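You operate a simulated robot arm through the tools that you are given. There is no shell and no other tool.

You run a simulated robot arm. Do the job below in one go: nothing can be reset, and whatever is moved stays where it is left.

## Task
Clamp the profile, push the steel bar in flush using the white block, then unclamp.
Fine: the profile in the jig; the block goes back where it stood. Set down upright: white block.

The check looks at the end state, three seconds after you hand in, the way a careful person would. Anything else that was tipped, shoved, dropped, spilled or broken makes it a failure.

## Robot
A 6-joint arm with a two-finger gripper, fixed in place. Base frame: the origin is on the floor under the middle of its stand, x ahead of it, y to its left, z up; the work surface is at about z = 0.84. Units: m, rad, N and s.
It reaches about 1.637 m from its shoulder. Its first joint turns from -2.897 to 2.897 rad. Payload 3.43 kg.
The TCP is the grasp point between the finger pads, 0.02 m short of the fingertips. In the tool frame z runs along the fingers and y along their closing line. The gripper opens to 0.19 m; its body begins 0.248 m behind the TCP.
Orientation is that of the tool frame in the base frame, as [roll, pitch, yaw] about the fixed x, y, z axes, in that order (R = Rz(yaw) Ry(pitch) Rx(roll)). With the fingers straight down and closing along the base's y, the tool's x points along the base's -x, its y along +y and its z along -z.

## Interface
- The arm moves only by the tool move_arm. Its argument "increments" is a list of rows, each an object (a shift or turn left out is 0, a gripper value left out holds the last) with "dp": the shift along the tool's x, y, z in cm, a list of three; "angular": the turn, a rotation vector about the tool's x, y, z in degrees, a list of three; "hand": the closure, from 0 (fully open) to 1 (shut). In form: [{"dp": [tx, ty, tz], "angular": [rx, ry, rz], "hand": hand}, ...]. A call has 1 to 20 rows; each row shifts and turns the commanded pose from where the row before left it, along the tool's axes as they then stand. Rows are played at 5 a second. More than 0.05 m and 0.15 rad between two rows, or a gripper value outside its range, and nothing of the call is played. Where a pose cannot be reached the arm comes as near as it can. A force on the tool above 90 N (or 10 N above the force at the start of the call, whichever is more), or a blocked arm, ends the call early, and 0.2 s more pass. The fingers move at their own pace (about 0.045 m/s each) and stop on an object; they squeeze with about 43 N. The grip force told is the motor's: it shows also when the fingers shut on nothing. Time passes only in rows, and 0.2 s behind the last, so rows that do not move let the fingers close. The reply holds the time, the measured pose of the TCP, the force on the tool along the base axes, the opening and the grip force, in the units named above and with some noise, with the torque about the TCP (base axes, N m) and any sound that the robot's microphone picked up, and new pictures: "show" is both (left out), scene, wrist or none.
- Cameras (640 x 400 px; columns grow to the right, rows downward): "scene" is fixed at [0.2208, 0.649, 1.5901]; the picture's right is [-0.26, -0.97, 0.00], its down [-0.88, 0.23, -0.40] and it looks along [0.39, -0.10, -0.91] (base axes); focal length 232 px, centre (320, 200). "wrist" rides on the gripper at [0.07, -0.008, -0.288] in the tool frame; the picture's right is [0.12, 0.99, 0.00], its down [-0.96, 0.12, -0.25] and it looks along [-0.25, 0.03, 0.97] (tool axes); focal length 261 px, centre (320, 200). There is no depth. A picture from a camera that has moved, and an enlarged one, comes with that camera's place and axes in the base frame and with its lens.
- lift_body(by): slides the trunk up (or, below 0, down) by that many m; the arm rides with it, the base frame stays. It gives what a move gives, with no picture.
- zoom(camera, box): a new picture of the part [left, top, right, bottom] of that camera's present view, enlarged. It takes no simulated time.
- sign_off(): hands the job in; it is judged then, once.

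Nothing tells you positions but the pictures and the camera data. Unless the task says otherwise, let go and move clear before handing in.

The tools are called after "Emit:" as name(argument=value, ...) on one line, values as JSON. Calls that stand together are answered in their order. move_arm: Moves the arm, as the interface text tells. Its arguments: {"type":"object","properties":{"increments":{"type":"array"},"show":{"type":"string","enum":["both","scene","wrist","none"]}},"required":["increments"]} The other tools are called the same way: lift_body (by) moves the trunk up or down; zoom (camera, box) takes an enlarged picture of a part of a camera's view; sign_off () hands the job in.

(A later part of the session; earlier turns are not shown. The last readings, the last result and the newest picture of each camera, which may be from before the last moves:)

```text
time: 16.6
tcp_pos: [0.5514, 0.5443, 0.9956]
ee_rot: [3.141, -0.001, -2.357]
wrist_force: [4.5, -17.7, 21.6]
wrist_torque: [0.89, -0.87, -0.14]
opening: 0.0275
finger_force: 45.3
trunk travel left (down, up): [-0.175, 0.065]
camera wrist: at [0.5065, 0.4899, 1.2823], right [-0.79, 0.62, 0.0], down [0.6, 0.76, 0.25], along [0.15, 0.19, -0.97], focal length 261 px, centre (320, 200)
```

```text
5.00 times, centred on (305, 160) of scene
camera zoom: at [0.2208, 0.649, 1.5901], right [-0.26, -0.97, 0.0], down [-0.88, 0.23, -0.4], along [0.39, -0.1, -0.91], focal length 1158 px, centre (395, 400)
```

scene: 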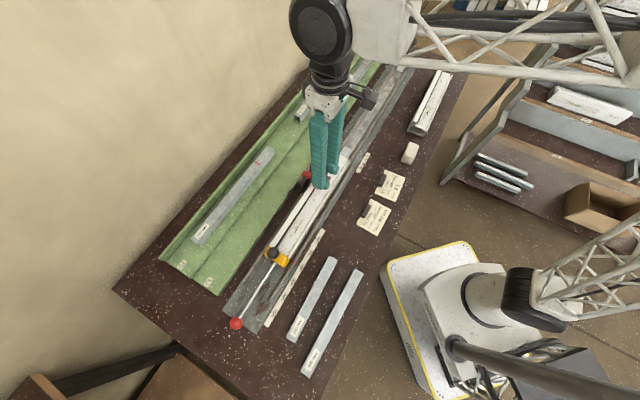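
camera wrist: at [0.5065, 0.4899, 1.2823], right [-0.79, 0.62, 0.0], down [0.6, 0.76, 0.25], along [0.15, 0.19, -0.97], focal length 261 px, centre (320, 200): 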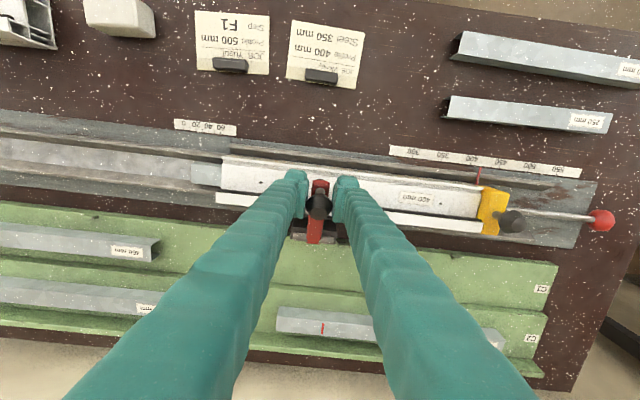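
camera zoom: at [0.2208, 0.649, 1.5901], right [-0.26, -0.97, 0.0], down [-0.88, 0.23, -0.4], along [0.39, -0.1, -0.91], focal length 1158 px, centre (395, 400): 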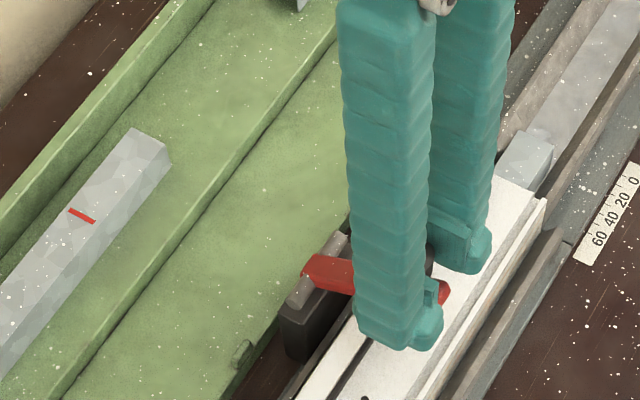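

Emit:
move_arm(increments=[{"dp": [0.51, -0.1, 0.69]}, {"dp": [0.45, 0, 0.74]}, {"dp": [0, 0, 0]}])

Emit:
zoom(camera="scene", box=[260, 120, 350, 200])

```text
time: 17.4
tcp_pos: [0.5453, 0.538, 0.9799]
ee_rot: [-3.141, 0.0, -2.355]
wrist_force: [-8.6, -13.2, 22.4]
wrist_torque: [0.97, -0.88, -0.02]
opening: 0.0276
finger_force: 45.6
trunk travel left (down, up): [-0.175, 0.065]
camera wrist: at [0.5001, 0.4833, 1.2676], right [-0.79, 0.62, 0.0], down [0.6, 0.76, 0.25], along [0.15, 0.2, -0.97], focal length 261 px, centre (320, 200)
```

scene: 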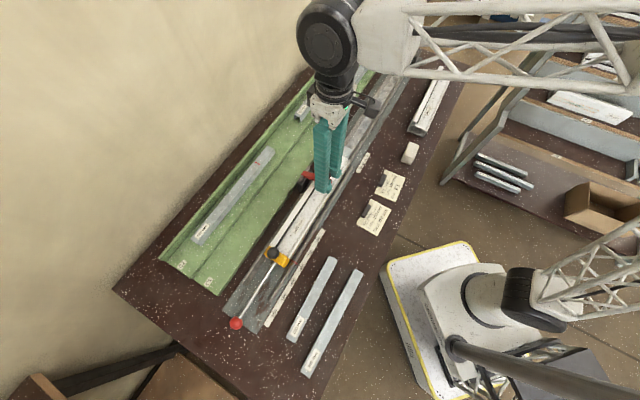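
wrist: 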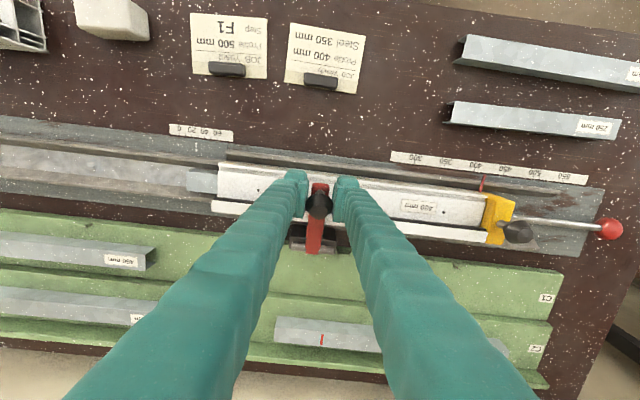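

```text
5.00 times, centred on (305, 160) of scene
camera zoom: at [0.2208, 0.649, 1.5901], right [-0.26, -0.97, 0.0], down [-0.88, 0.23, -0.4], along [0.39, -0.1, -0.91], focal length 1158 px, centre (395, 400)
```

zoom: 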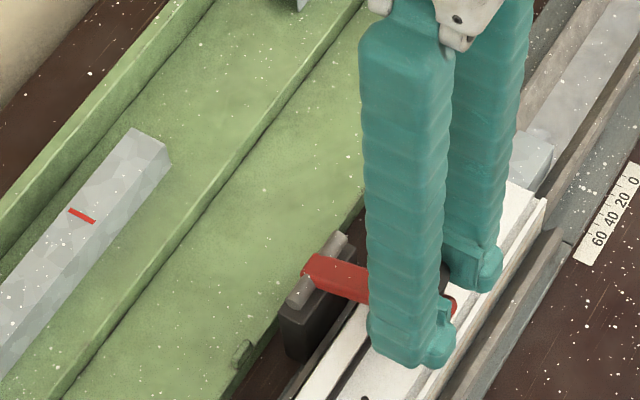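

Emit:
move_arm(increments=[{"dp": [0.38, 0, 0.77]}, {"dp": [0.31, 0, 0.8]}, {"dp": [0, 0, 0]}])

Emit:
zoom(camera="scene", box=[260, 120, 350, 200])

Emit:
zoom(camera="wrist", box=[260, 140, 380, 270])

```text
time: 18.2
tcp_pos: [0.5399, 0.533, 0.9628]
ee_rot: [-3.141, -0.001, -2.355]
wrist_force: [-11.3, -4.9, 16.0]
wrist_torque: [0.87, -0.88, 0.04]
opening: 0.0273
finger_force: 44.5
trunk travel left (down, up): [-0.175, 0.065]
camera wrist: at [0.4951, 0.4784, 1.2512], right [-0.79, 0.62, 0.0], down [0.6, 0.76, 0.25], along [0.15, 0.2, -0.97], focal length 261 px, centre (320, 200)
```

scene: 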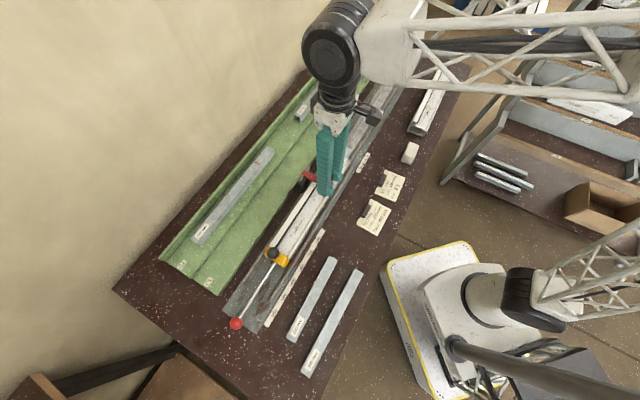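
wrist: 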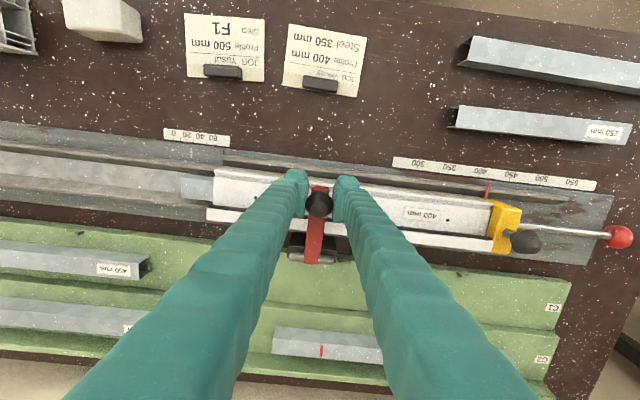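

```text
5.00 times, centred on (305, 160) of scene
camera zoom: at [0.2208, 0.649, 1.5901], right [-0.26, -0.97, 0.0], down [-0.88, 0.23, -0.4], along [0.39, -0.1, -0.91], focal length 1158 px, centre (395, 400)
```

zoom: 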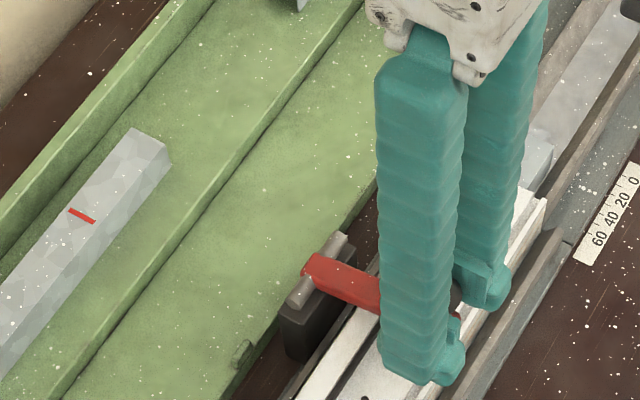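

```text
3.08 times, centred on (320, 205) of wrist
camera zoom: at [0.4951, 0.4784, 1.2512], right [-0.79, 0.62, 0.0], down [0.6, 0.76, 0.25], along [0.15, 0.2, -0.97], focal length 802 px, centre (320, 185)
```

zoom: 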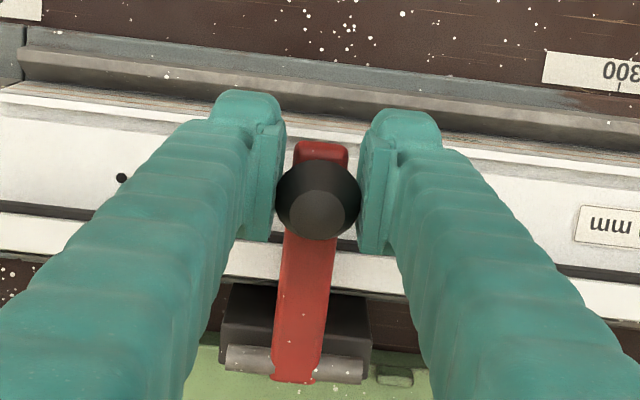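

No hard stop yet and the lever looks nearly horizontal. I'll press on down the arc in small steps until the foot lands.

Emit:
move_arm(increments=[{"dp": [0.13, 0, 0.42]}, {"dp": [0.1, 0, 0.42]}, {"dp": [0, 0, 0]}], show="wrist")

```text
time: 19.0
tcp_pos: [0.538, 0.5308, 0.9554]
ee_rot: [3.141, 0.0, -2.356]
wrist_force: [-19.6, -6.7, 15.1]
wrist_torque: [0.86, -0.95, 0.08]
opening: 0.0275
finger_force: 44.7
trunk travel left (down, up): [-0.175, 0.065]
camera wrist: at [0.4933, 0.4767, 1.2433], right [-0.79, 0.62, 0.0], down [0.6, 0.76, 0.25], along [0.15, 0.19, -0.97], focal length 261 px, centre (320, 200)
```

wrist: 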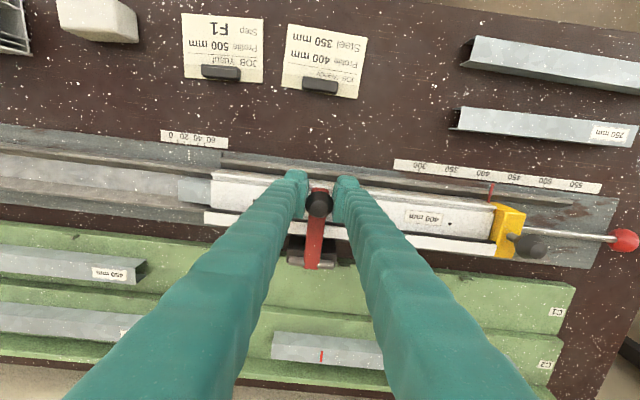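

Emit:
move_arm(increments=[{"dp": [0.15, 0, 0.4]}, {"dp": [0.1, 0, 0.4]}, {"dp": [0, 0, 0]}], show="wrist")

Emit:
zoom(camera="wrist", box=[260, 140, 380, 270])

Emit:
zoom(camera="scene", box=[290, 150, 350, 205])

```text
time: 19.8
tcp_pos: [0.5368, 0.5297, 0.9472]
ee_rot: [3.141, 0.001, -2.353]
wrist_force: [-19.0, 3.2, 20.2]
wrist_torque: [0.15, -0.31, 0.09]
opening: 0.0275
finger_force: 45.3
trunk travel left (down, up): [-0.175, 0.065]
camera wrist: at [0.4918, 0.4752, 1.2356], right [-0.79, 0.62, 0.0], down [0.6, 0.76, 0.25], along [0.15, 0.2, -0.97], focal length 261 px, centre (320, 200)
```

wrist: 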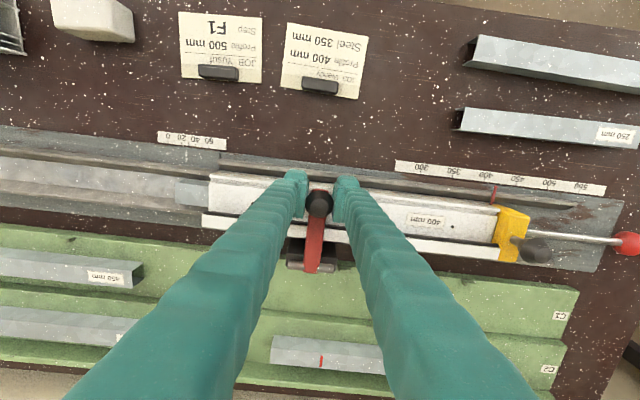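

```text
3.08 times, centred on (320, 205) of wrist
camera zoom: at [0.4918, 0.4752, 1.2356], right [-0.79, 0.62, 0.0], down [0.6, 0.76, 0.25], along [0.15, 0.2, -0.97], focal length 802 px, centre (320, 185)
```

zoom: 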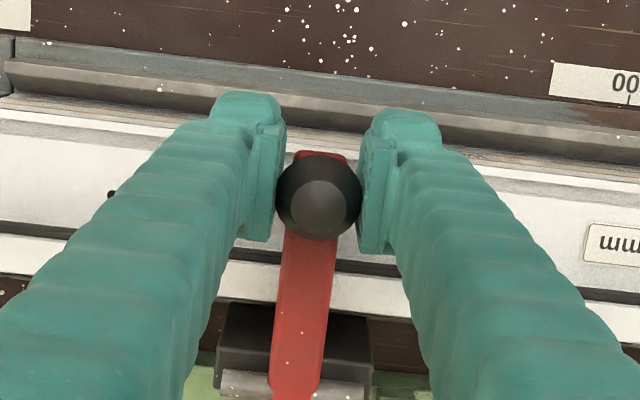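

```text
7.27 times, centred on (320, 178) of scene
camera zoom: at [0.2208, 0.649, 1.5901], right [-0.26, -0.97, 0.0], down [-0.88, 0.23, -0.4], along [0.39, -0.1, -0.91], focal length 1684 px, centre (320, 364)
```

zoom: 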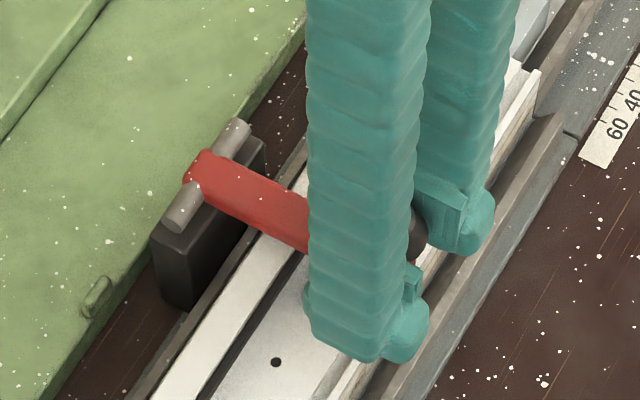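

Emit:
move_arm(increments=[{"dp": [0, 0, 0.3]}, {"dp": [0, 0, 0.3]}, {"dp": [0, 0, 0]}], show="wrist")

Emit:
zoom(camera="scene", box=[290, 150, 350, 205])

```text
time: 20.6
tcp_pos: [0.5376, 0.5305, 0.9435]
ee_rot: [-3.142, 0.003, -2.357]
wrist_force: [-10.9, 13.0, 48.9]
wrist_torque: [0.15, -0.34, 0.07]
opening: 0.0275
finger_force: 44.7
trunk travel left (down, up): [-0.175, 0.065]
camera wrist: at [0.4917, 0.4751, 1.2305], right [-0.79, 0.62, 0.0], down [0.6, 0.76, 0.25], along [0.16, 0.2, -0.97], focal length 261 px, centre (320, 200)
```

wrist: 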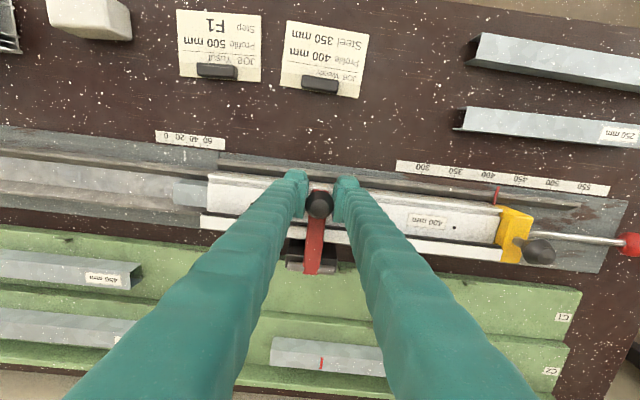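

```text
7.27 times, centred on (320, 178) of scene
camera zoom: at [0.2208, 0.649, 1.5901], right [-0.26, -0.97, 0.0], down [-0.88, 0.23, -0.4], along [0.39, -0.1, -0.91], focal length 1684 px, centre (320, 364)
```

zoom: 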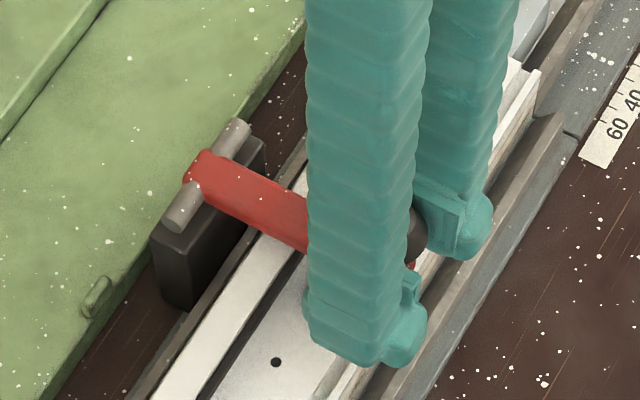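

The downward force rose to about 49 N with the lever no longer moving, so the foot is on the profile. I'll ease off, open the hand, lift clear and check that the clamp stays shut.

Emit:
move_arm(increments=[{"dp": [0, 0, -0.2]}, {"dp": [0, 0, 0], "hand": 0.65}, {"dp": [0, 0, 0]}, {"dp": [0, 0, 0]}, {"dp": [0, 0, -3]}, {"dp": [0, 0, -4]}, {"dp": [0, 0, -4]}])

Emit:
zoom(camera="scene", box=[280, 140, 350, 205])

Emit:
zoom(camera="wrist", box=[270, 130, 370, 230])

```text
time: 22.2
tcp_pos: [0.5375, 0.5288, 1.0538]
ee_rot: [-3.14, -0.001, -2.357]
wrist_force: [0.5, 1.6, -0.7]
wrist_torque: [-0.06, 0.04, -0.02]
opening: 0.0663
finger_force: 0.0
trunk travel left (down, up): [-0.175, 0.065]
camera wrist: at [0.4924, 0.4755, 1.3413], right [-0.79, 0.62, 0.0], down [0.6, 0.76, 0.25], along [0.15, 0.19, -0.97], focal length 261 px, centre (320, 200)
```

scene: 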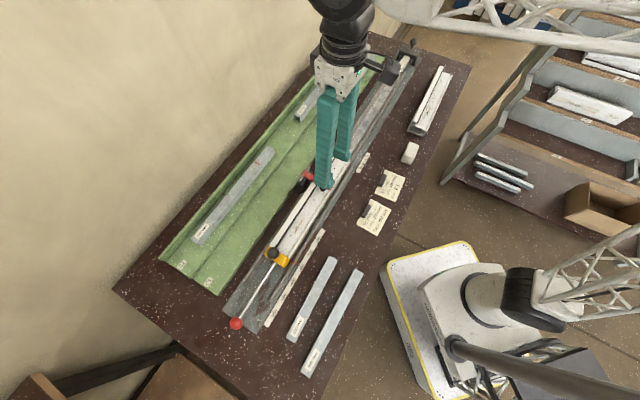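
wrist: 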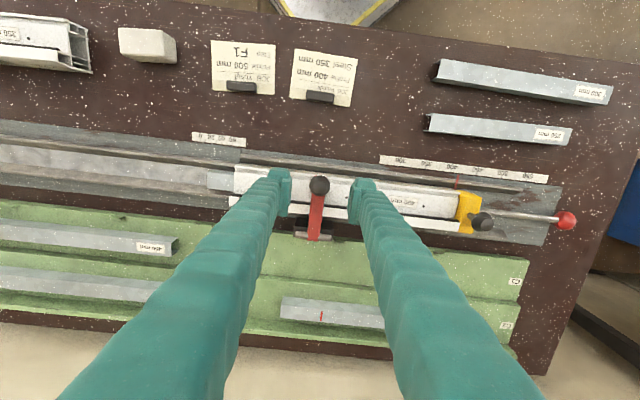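

```text
6.15 times, centred on (315, 172) of scene
camera zoom: at [0.2208, 0.649, 1.5901], right [-0.26, -0.97, 0.0], down [-0.88, 0.23, -0.4], along [0.39, -0.1, -0.91], focal length 1425 px, centre (351, 369)
```

zoom: 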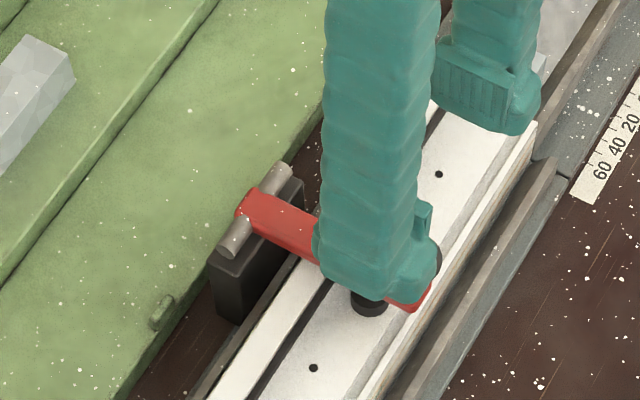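

```text
4.00 times, centred on (320, 180) of wrist
camera zoom: at [0.4924, 0.4755, 1.3413], right [-0.79, 0.62, 0.0], down [0.6, 0.76, 0.25], along [0.15, 0.19, -0.97], focal length 1043 px, centre (320, 280)
```

zoom: 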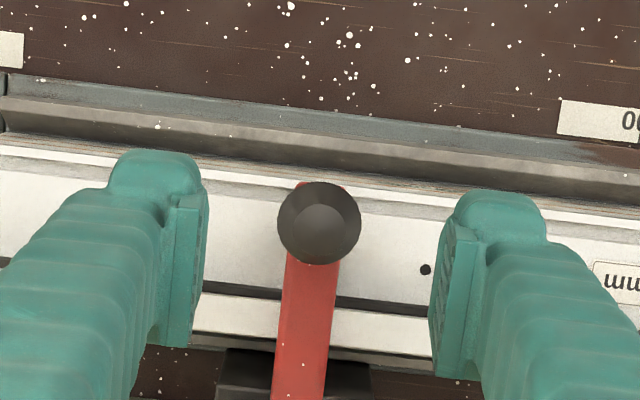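

The clamp is shut with the foot on the profile and it stays down. Next I'll move above the white block near (0.629, 0.188) and turn the hand so the fingers close across its narrow side.

Emit:
move_arm(increments=[{"dp": [2.21, -3.83, -1.06], "hand": 0.5}, {"dp": [2.21, -3.83, -1.06]}, {"dp": [2.21, -3.83, -1.06]}, {"dp": [2.21, -3.83, -1.06]}, {"dp": [2.21, -3.83, -1.06]}, {"dp": [2.21, -3.83, -1.06]}, {"dp": [2.21, -3.83, -1.06]}, {"dp": [2.21, -3.83, -1.06]}, {"angular": [0, 0, 7.77]}, {"angular": [0, 0, 7.77]}, {"angular": [0, 0, 7.77]}, {"angular": [0, 0, 7.77]}, {"angular": [0, 0, 7.77]}, {"angular": [0, 0, 7.77]}, {"angular": [0, 0, 7.77]}, {"angular": [0, 0, 7.77]}, {"angular": [0, 0, 7.77]}, {"angular": [0, 0, 7.77]}, {"angular": [0, 0, 7.8]}])

Emit:
zoom(camera="wrist", box=[260, 120, 380, 230])

Emit:
zoom(camera="scene", box=[270, 140, 350, 215])

```text
time: 26.2
tcp_pos: [0.6303, 0.1877, 1.1364]
ee_rot: [-3.14, 0.0, 2.433]
wrist_force: [0.5, -0.2, 0.1]
wrist_torque: [0.02, 0.02, -0.02]
opening: 0.0949
finger_force: 0.0
trunk travel left (down, up): [-0.175, 0.065]
camera wrist: at [0.5695, 0.2286, 1.4255], right [0.56, 0.83, 0.0], down [0.81, -0.54, 0.25], along [0.21, -0.14, -0.97], focal length 261 px, centre (320, 200)
```

scene: 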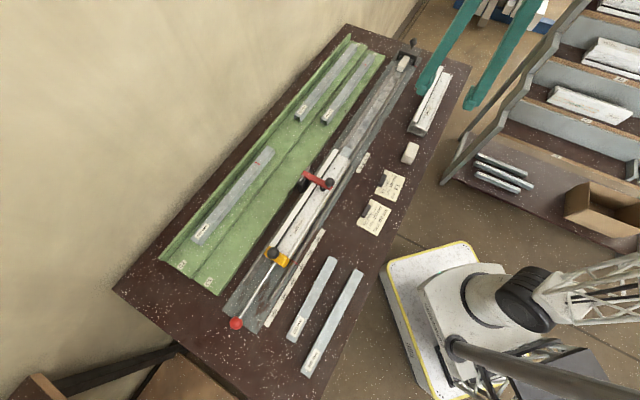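
wrist: 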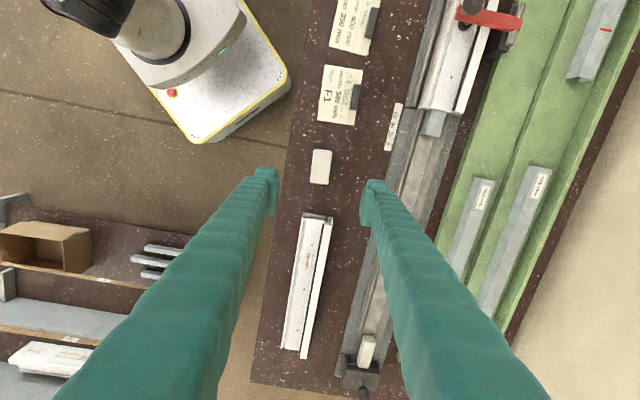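

```text
3.64 times, centred on (320, 175) of wrist
camera zoom: at [0.5695, 0.2286, 1.4255], right [0.56, 0.83, 0.0], down [0.81, -0.54, 0.25], along [0.21, -0.14, -0.97], focal length 948 px, centre (320, 291)
```

zoom: 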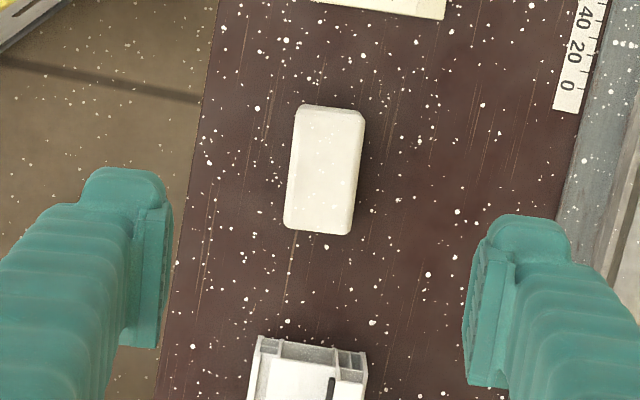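

```text
5.33 times, centred on (310, 178) of scene
camera zoom: at [0.2208, 0.649, 1.5901], right [-0.26, -0.97, 0.0], down [-0.88, 0.23, -0.4], along [0.39, -0.1, -0.91], focal length 1235 px, centre (373, 320)
```

zoom: 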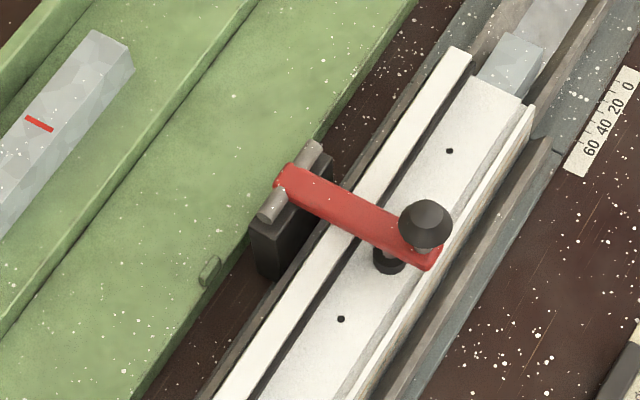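

The clamp lever is flat with its foot on the profile, and the hand is centred over the block and lined up with it. I'll lower over the block, stopping just above it to check.

Emit:
move_arm(increments=[{"dp": [0, 0, 4.2]}, {"dp": [0, 0, 4.2]}, {"dp": [0, 0, 4.2]}, {"dp": [0, 0, 4.2]}, {"dp": [0, 0, 3.5]}, {"dp": [0, 0, 2]}, {"dp": [0, 0, 0]}])

Emit:
zoom(camera="wrist", box=[250, 120, 390, 260])

Emit:
zoom(camera="scene", box=[370, 110, 450, 190])

```text
time: 27.8
tcp_pos: [0.6297, 0.1872, 0.9139]
ee_rot: [3.14, 0.0, 2.434]
wrist_force: [-0.7, 0.3, 0.1]
wrist_torque: [-0.04, 0.0, -0.03]
opening: 0.0953
finger_force: 0.1
trunk travel left (down, up): [-0.175, 0.065]
camera wrist: at [0.5694, 0.2284, 1.2025], right [0.55, 0.83, 0.0], down [0.81, -0.54, 0.25], along [0.21, -0.14, -0.97], focal length 261 px, centre (320, 200)
```

scene: 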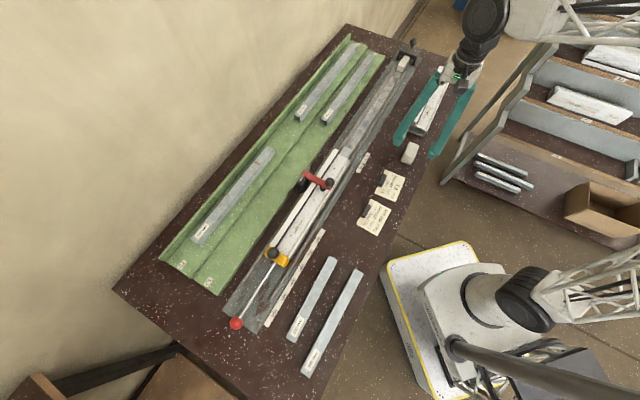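
wrist: 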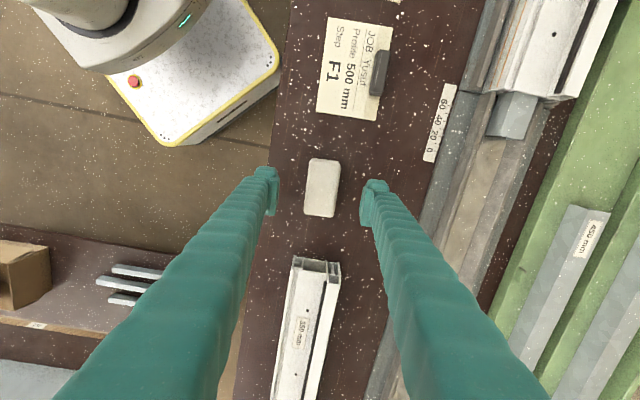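

```text
2.86 times, centred on (320, 190) of wrist
camera zoom: at [0.5694, 0.2284, 1.2025], right [0.55, 0.83, 0.0], down [0.81, -0.54, 0.25], along [0.21, -0.14, -0.97], focal length 745 px, centre (320, 229)
```

zoom: 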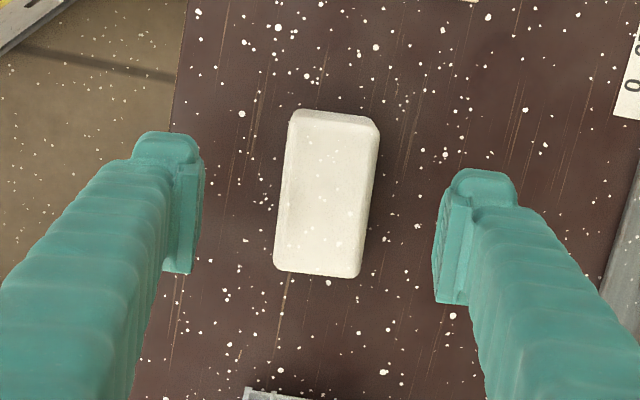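

```text
5.00 times, centred on (410, 150) of scene
camera zoom: at [0.2208, 0.649, 1.5901], right [-0.26, -0.97, 0.0], down [-0.88, 0.23, -0.4], along [0.39, -0.1, -0.91], focal length 1158 px, centre (-130, 450)
```

zoom: 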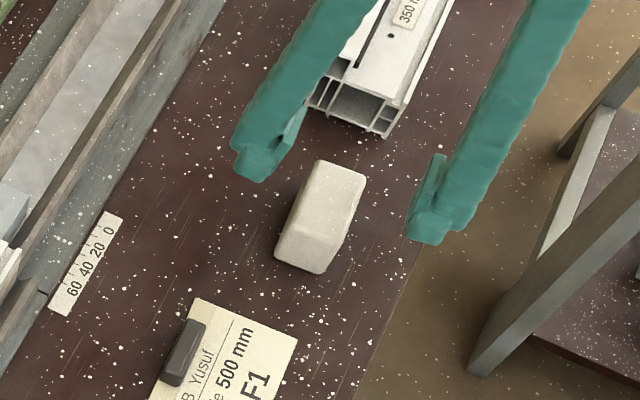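

Emit:
move_arm(increments=[{"dp": [0, 0.2, 1.5]}, {"dp": [0, 0, 1.5]}, {"dp": [0, 0, 1.0]}, {"dp": [0, 0, 0]}])

Emit:
zoom(camera="wrist", box=[250, 120, 390, 260])

Emit:
zoom(camera="scene", box=[380, 125, 440, 180])

```text
time: 28.8
tcp_pos: [0.6312, 0.1898, 0.8755]
ee_rot: [-3.141, 0.001, 2.434]
wrist_force: [-0.1, -0.3, -1.1]
wrist_torque: [0.0, -0.02, -0.01]
opening: 0.0949
finger_force: 0.1
trunk travel left (down, up): [-0.175, 0.065]
camera wrist: at [0.5706, 0.2304, 1.1626], right [0.55, 0.83, 0.0], down [0.81, -0.54, 0.25], along [0.21, -0.14, -0.97], focal length 261 px, centre (320, 200)
```

scene: 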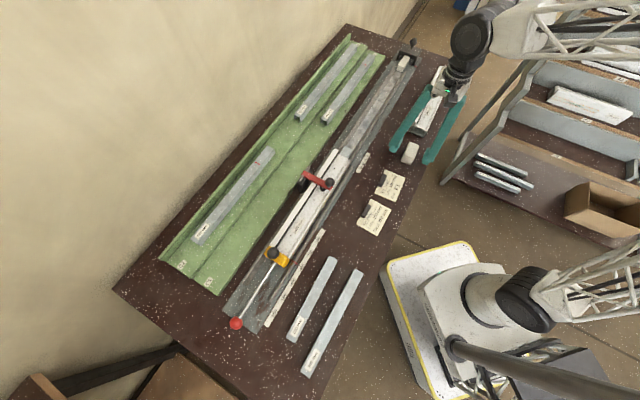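
wrist: 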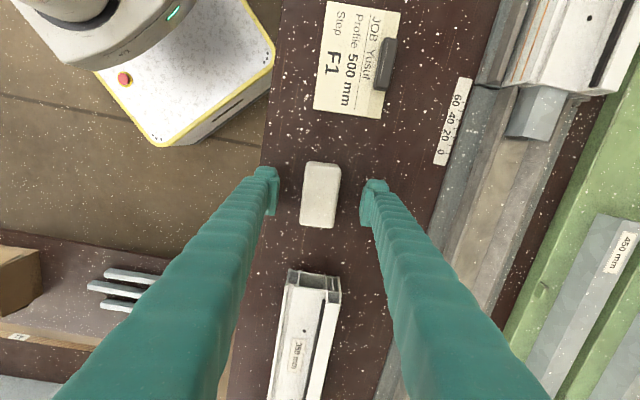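

```text
2.86 times, centred on (320, 190) of wrist
camera zoom: at [0.5706, 0.2304, 1.1626], right [0.55, 0.83, 0.0], down [0.81, -0.54, 0.25], along [0.21, -0.14, -0.97], focal length 745 px, centre (320, 229)
```

zoom: 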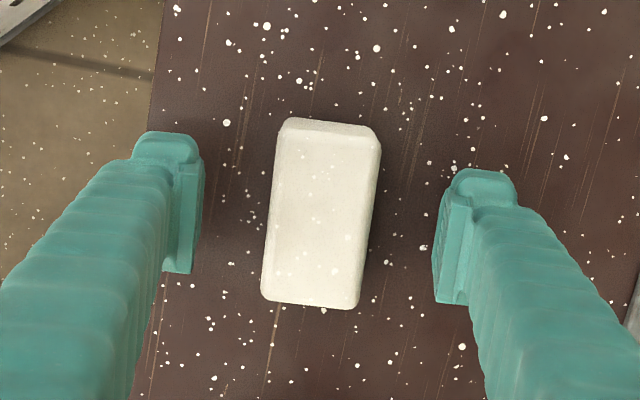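

```text
7.27 times, centred on (410, 152) of scene
camera zoom: at [0.2208, 0.649, 1.5901], right [-0.26, -0.97, 0.0], down [-0.88, 0.23, -0.4], along [0.39, -0.1, -0.91], focal length 1684 px, centre (-334, 546)
```

zoom: 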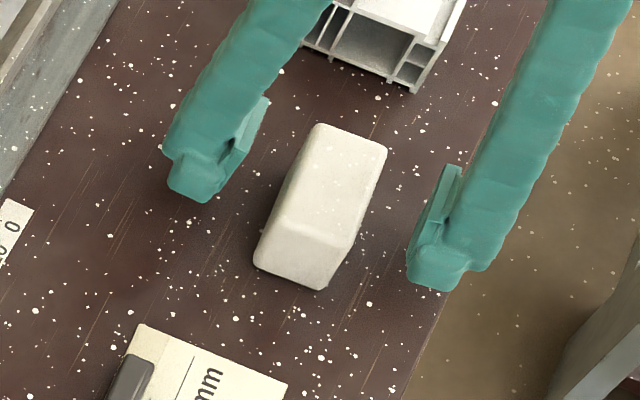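

The hand is centred on the block with fingertips about 15 mm above the bench, so I'll close.

Emit:
move_arm(increments=[{"dp": [0, 0, 0.1], "hand": 0.9}, {"dp": [0, 0, 0]}, {"dp": [0, 0, 0]}, {"dp": [0, 0, 0]}, {"dp": [0, 0, 0]}, {"dp": [0, 0, 0]}])

Emit:
zoom(camera="wrist", box=[250, 120, 390, 260])

```text
time: 30.2
tcp_pos: [0.6319, 0.1896, 0.8745]
ee_rot: [-3.141, 0.001, 2.435]
wrist_force: [-0.7, 0.3, 0.4]
wrist_torque: [0.03, 0.01, 0.0]
opening: 0.0384
finger_force: 43.2
trunk travel left (down, up): [-0.175, 0.065]
camera wrist: at [0.5709, 0.2303, 1.1617], right [0.55, 0.83, 0.0], down [0.81, -0.54, 0.25], along [0.21, -0.14, -0.97], focal length 261 px, centre (320, 200)
```

scene: 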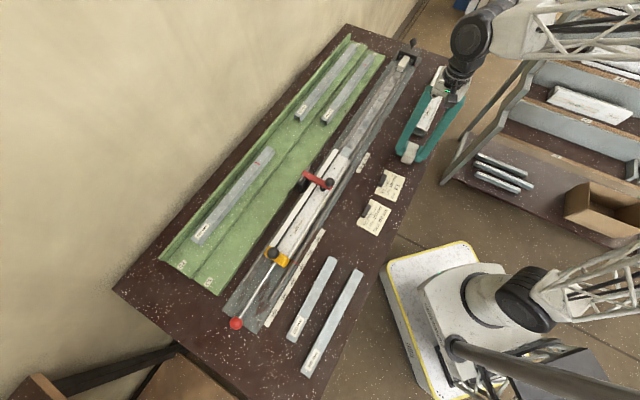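
wrist: 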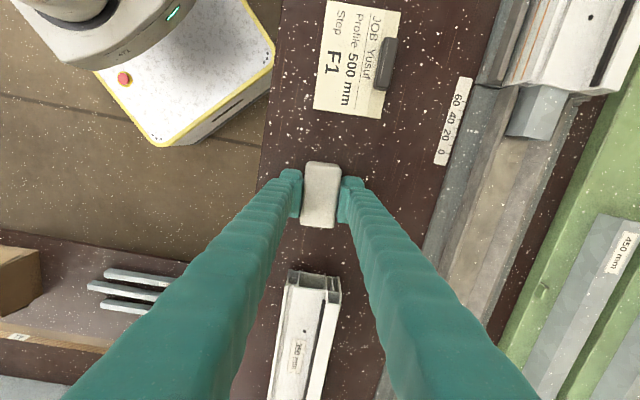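

```text
2.86 times, centred on (320, 190) of wrist
camera zoom: at [0.5709, 0.2303, 1.1617], right [0.55, 0.83, 0.0], down [0.81, -0.54, 0.25], along [0.21, -0.14, -0.97], focal length 745 px, centre (320, 229)
```

zoom: 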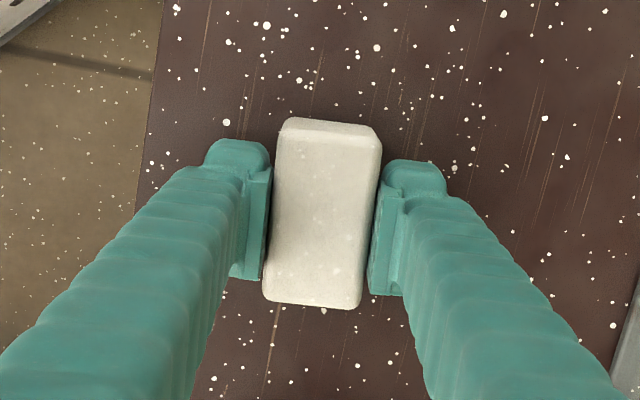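

The block is held (38 mm wide) and hasn't shifted. Its home pose is TCP (0.6315, 0.1897, 0.8745), yaw 2.435. I'll lift it, square it to the jig and carry it to above the trough behind the bar.

Emit:
move_arm(increments=[{"dp": [0, 0, -2]}, {"dp": [0, 0, -4]}, {"dp": [0, 0, -4.5]}, {"dp": [0, 0, 0], "angular": [0, 0, 4.5]}, {"dp": [0.756, 4.1, 0]}, {"dp": [0.756, 4.1, 0]}, {"dp": [0.756, 4.1, 0]}, {"dp": [0.756, 4.1, 0]}, {"dp": [0.756, 4.1, 0]}, {"dp": [0, 0, 0]}])

Emit:
zoom(camera="wrist", box=[240, 60, 400, 240])

Emit:
zoom(camera="scene", box=[330, 80, 410, 180])

```text
time: 32.4
tcp_pos: [0.7486, 0.3622, 0.9781]
ee_rot: [-3.137, -0.001, 2.355]
wrist_force: [0.4, 0.6, -1.5]
wrist_torque: [-0.04, 0.04, 0.02]
opening: 0.0389
finger_force: 42.3
trunk travel left (down, up): [-0.175, 0.065]
camera wrist: at [0.6921, 0.4074, 1.2661], right [0.62, 0.79, 0.0], down [0.76, -0.6, 0.25], along [0.19, -0.15, -0.97], focal length 261 px, centre (320, 200)
```

scene: 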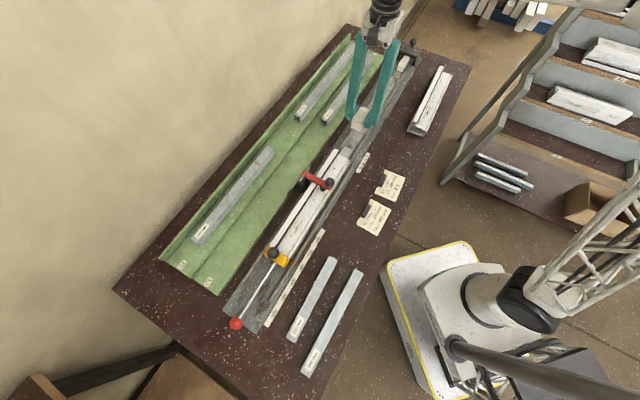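
wrist: 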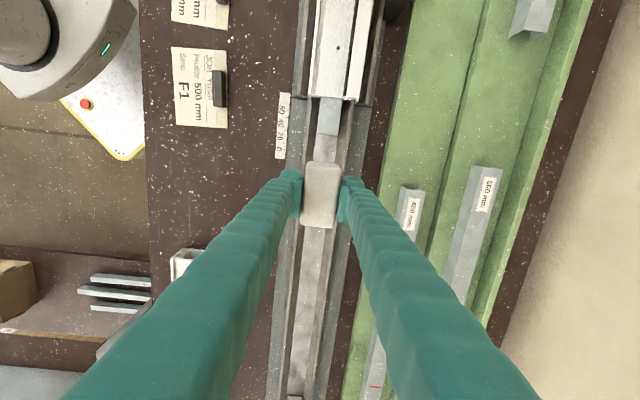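

```text
2.22 times, centred on (320, 150) of wrist
camera zoom: at [0.6921, 0.4074, 1.2661], right [0.62, 0.79, 0.0], down [0.76, -0.6, 0.25], along [0.19, -0.15, -0.97], focal length 579 px, centre (320, 311)
```

zoom: 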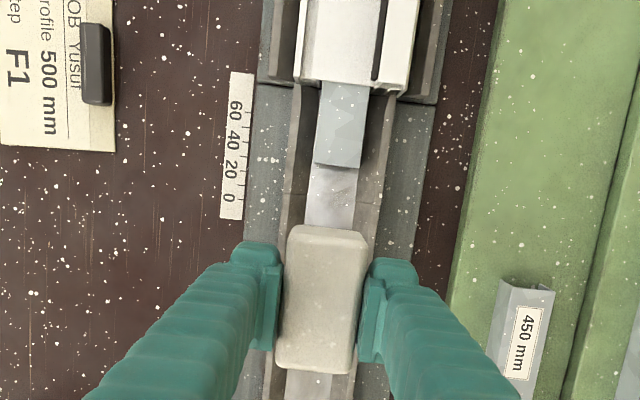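

```text
4.00 times, centred on (370, 130) of scene
camera zoom: at [0.2208, 0.649, 1.5901], right [-0.26, -0.97, 0.0], down [-0.88, 0.23, -0.4], along [0.39, -0.1, -0.91], focal length 926 px, centre (120, 480)
```

zoom: 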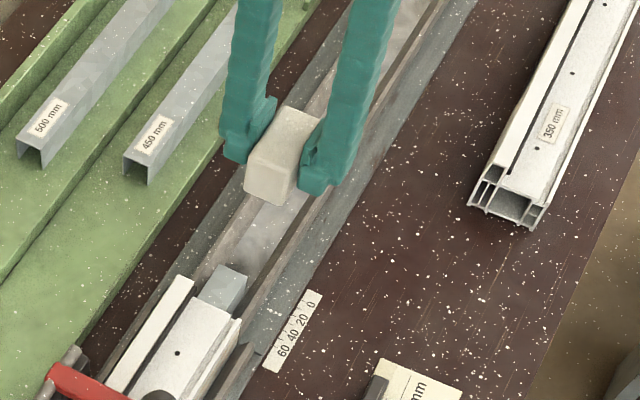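

The block is aligned over the trough behind the bar. I'll lower it partway and look again.

Emit:
move_arm(increments=[{"dp": [0, 0.1, 2.5]}, {"dp": [0, 0, 2]}, {"dp": [0, 0, 1]}, {"dp": [0, 0, 0]}])

Emit:
zoom(camera="wrist", box=[260, 60, 380, 240])

Emit:
zoom(camera="scene", box=[335, 100, 395, 160])

```text
time: 33.4
tcp_pos: [0.7491, 0.3627, 0.9228]
ee_rot: [3.141, 0.0, 2.358]
wrist_force: [0.1, 0.2, -1.9]
wrist_torque: [0.01, 0.02, 0.0]
opening: 0.0384
finger_force: 42.9
trunk travel left (down, up): [-0.175, 0.065]
camera wrist: at [0.6925, 0.4073, 1.2114], right [0.62, 0.79, 0.0], down [0.76, -0.6, 0.25], along [0.19, -0.15, -0.97], focal length 261 px, centre (320, 200)
```

scene: 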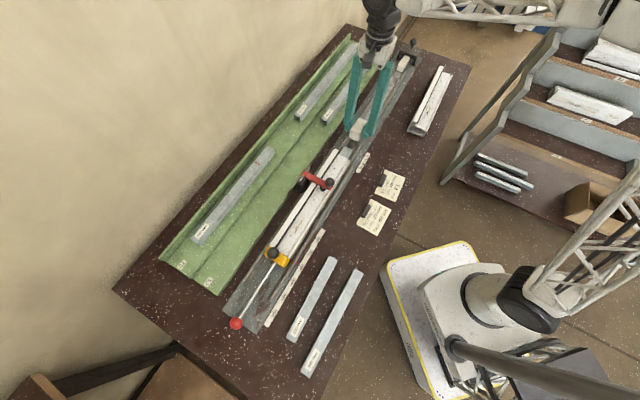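
wrist: 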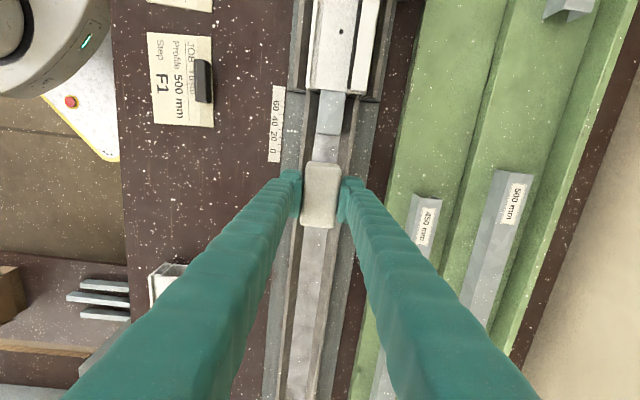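

```text
2.22 times, centred on (320, 150) of wrist
camera zoom: at [0.6925, 0.4073, 1.2114], right [0.62, 0.79, 0.0], down [0.76, -0.6, 0.25], along [0.19, -0.15, -0.97], focal length 579 px, centre (320, 311)
```

zoom: 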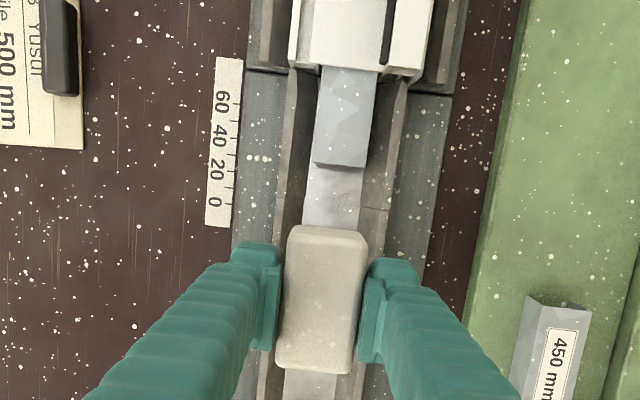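

```text
6.67 times, centred on (365, 130) of scene
camera zoom: at [0.2208, 0.649, 1.5901], right [-0.26, -0.97, 0.0], down [-0.88, 0.23, -0.4], along [0.39, -0.1, -0.91], focal length 1544 px, centre (20, 667)
```

zoom: 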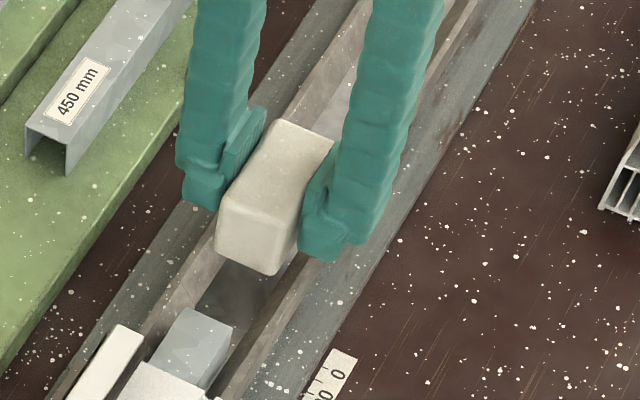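

Emit:
move_arm(increments=[{"dp": [0, 0, 0.4]}, {"dp": [0, 0, 0.4]}, {"dp": [0, 0, 0.4]}, {"dp": [0, 0, 0]}])

Emit:
zoom(camera="scene", box=[340, 110, 380, 150])

Emit:
zoom(camera="wrist", box=[290, 100, 360, 180])

```text
time: 34.4
tcp_pos: [0.7501, 0.3617, 0.9124]
ee_rot: [-3.14, 0.0, 2.357]
wrist_force: [-0.1, 0.2, -1.9]
wrist_torque: [-0.02, 0.0, 0.0]
opening: 0.0386
finger_force: 42.5
trunk travel left (down, up): [-0.175, 0.065]
camera wrist: at [0.6928, 0.4071, 1.1996], right [0.62, 0.79, 0.0], down [0.76, -0.6, 0.25], along [0.19, -0.15, -0.97], focal length 261 px, centre (320, 200)
```

scene: 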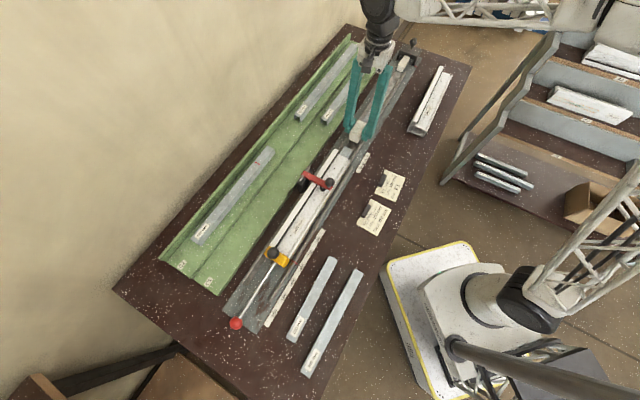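
wrist: 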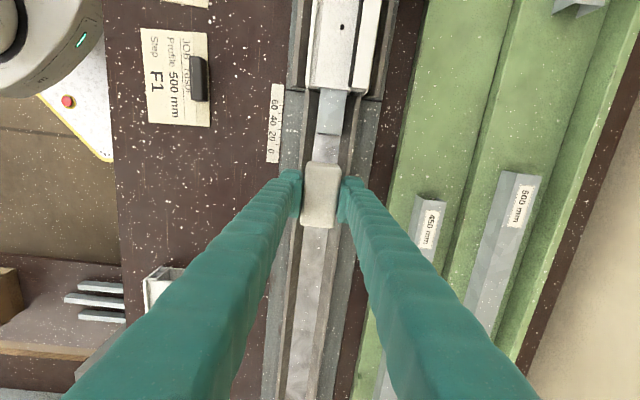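

```text
10.00 times, centred on (360, 130) of scene
camera zoom: at [0.2208, 0.649, 1.5901], right [-0.26, -0.97, 0.0], down [-0.88, 0.23, -0.4], along [0.39, -0.1, -0.91], focal length 2316 px, centre (-80, 900)
```

zoom: 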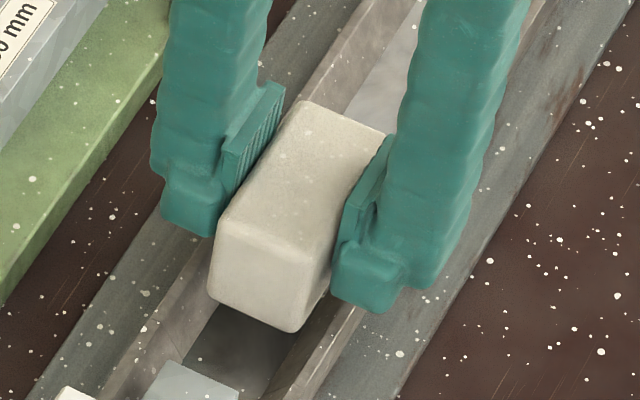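

```text
5.00 times, centred on (325, 140) of wrist
camera zoom: at [0.6928, 0.4071, 1.1996], right [0.62, 0.79, 0.0], down [0.76, -0.6, 0.25], along [0.19, -0.15, -0.97], focal length 1303 px, centre (295, 500)
```

zoom: 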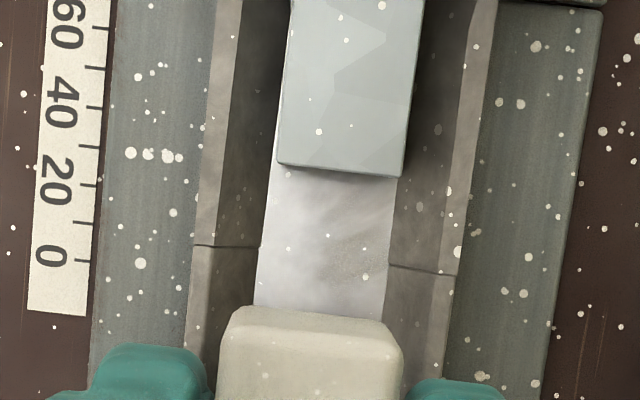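

The block sits about 2 mm toward the near side of the bar's centreline. I'll correct that and ease down.

Emit:
move_arm(increments=[{"dp": [0, 0.22, 0]}, {"dp": [0, 0, 0.3]}, {"dp": [0, 0, 0.3]}, {"dp": [0, 0, 0]}])

Emit:
zoom(camera="scene", box=[340, 115, 375, 150])

Emit:
zoom(camera="wrist", box=[290, 100, 360, 180])

```text
time: 35.4
tcp_pos: [0.7516, 0.3625, 0.906]
ee_rot: [3.141, 0.0, 2.357]
wrist_force: [0.7, 0.2, -1.1]
wrist_torque: [0.02, 0.01, 0.04]
opening: 0.0387
finger_force: 42.6
trunk travel left (down, up): [-0.175, 0.065]
camera wrist: at [0.6942, 0.4086, 1.1937], right [0.62, 0.79, 0.0], down [0.76, -0.6, 0.25], along [0.19, -0.15, -0.97], focal length 261 px, centre (320, 200)
```

scene: 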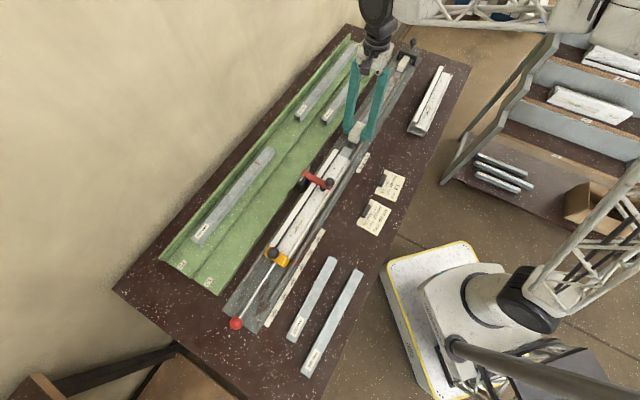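
wrist: 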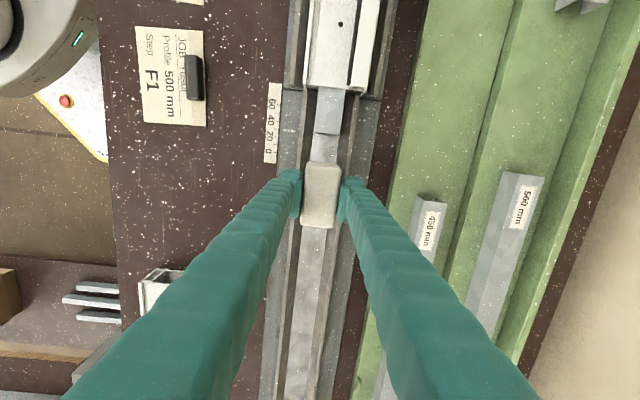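

```text
11.43 times, centred on (358, 132) of scene
camera zoom: at [0.2208, 0.649, 1.5901], right [-0.26, -0.97, 0.0], down [-0.88, 0.23, -0.4], along [0.39, -0.1, -0.91], focal length 2646 px, centre (-109, 971)
```

zoom: 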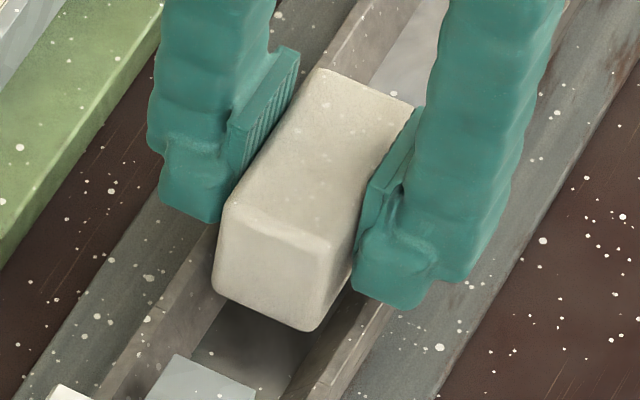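

```text
5.00 times, centred on (325, 140) of wrist
camera zoom: at [0.6942, 0.4086, 1.1937], right [0.62, 0.79, 0.0], down [0.76, -0.6, 0.25], along [0.19, -0.15, -0.97], focal length 1303 px, centre (295, 500)
```

zoom: 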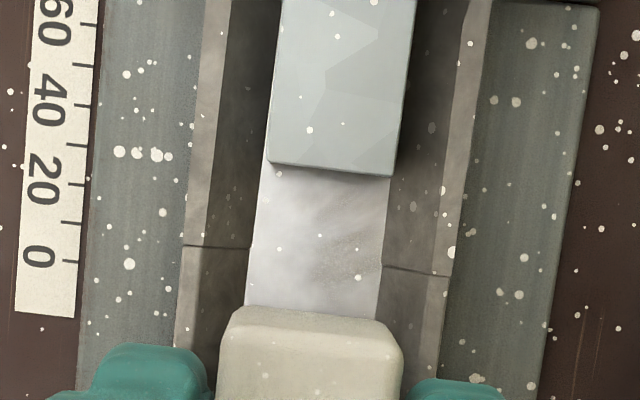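

Emit:
move_arm(increments=[{"dp": [0, 0, 0.2]}, {"dp": [0, 0, 0.2]}, {"dp": [0, 0, 0]}], show="none")

Emit:
zoom(camera="scene", box=[340, 115, 375, 150])

```text
time: 36.2
tcp_pos: [0.7508, 0.3636, 0.902]
ee_rot: [3.141, 0.001, 2.356]
wrist_force: [-0.3, -0.4, -1.4]
wrist_torque: [0.03, 0.0, -0.03]
opening: 0.0387
finger_force: 43.3
trunk travel left (down, up): [-0.175, 0.065]
```

```text
11.43 times, centred on (358, 132) of scene
camera zoom: at [0.2208, 0.649, 1.5901], right [-0.26, -0.97, 0.0], down [-0.88, 0.23, -0.4], along [0.39, -0.1, -0.91], focal length 2646 px, centre (-109, 971)
```

zoom: 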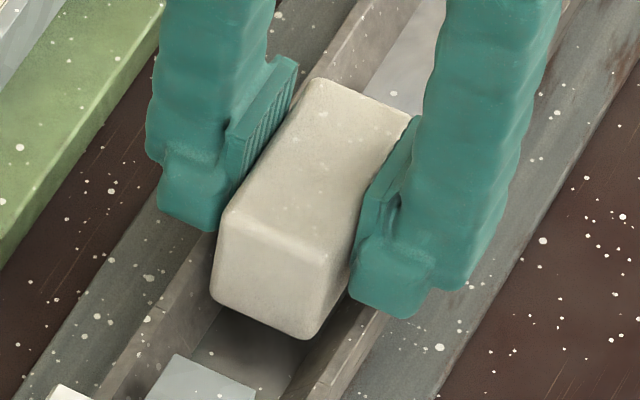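

Emit:
move_arm(increments=[{"dp": [0, 0, 0.15]}, {"dp": [0, 0, 0.15]}, {"dp": [0, 0, 0]}], show="none")

Emit:
zoom(camera="scene", box=[340, 115, 375, 150])

```text
time: 37.0
tcp_pos: [0.7514, 0.3644, 0.8986]
ee_rot: [3.141, 0.001, 2.357]
wrist_force: [-0.3, -0.4, -0.9]
wrist_torque: [0.0, 0.0, 0.0]
opening: 0.0386
finger_force: 43.1
trunk travel left (down, up): [-0.175, 0.065]
```

```text
11.43 times, centred on (358, 132) of scene
camera zoom: at [0.2208, 0.649, 1.5901], right [-0.26, -0.97, 0.0], down [-0.88, 0.23, -0.4], along [0.39, -0.1, -0.91], focal length 2646 px, centre (-109, 971)
```

zoom: 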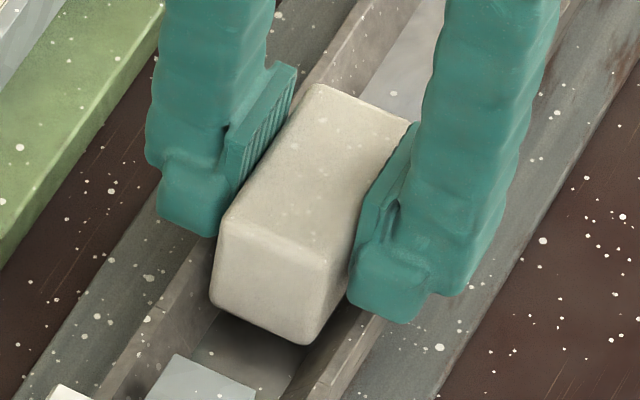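

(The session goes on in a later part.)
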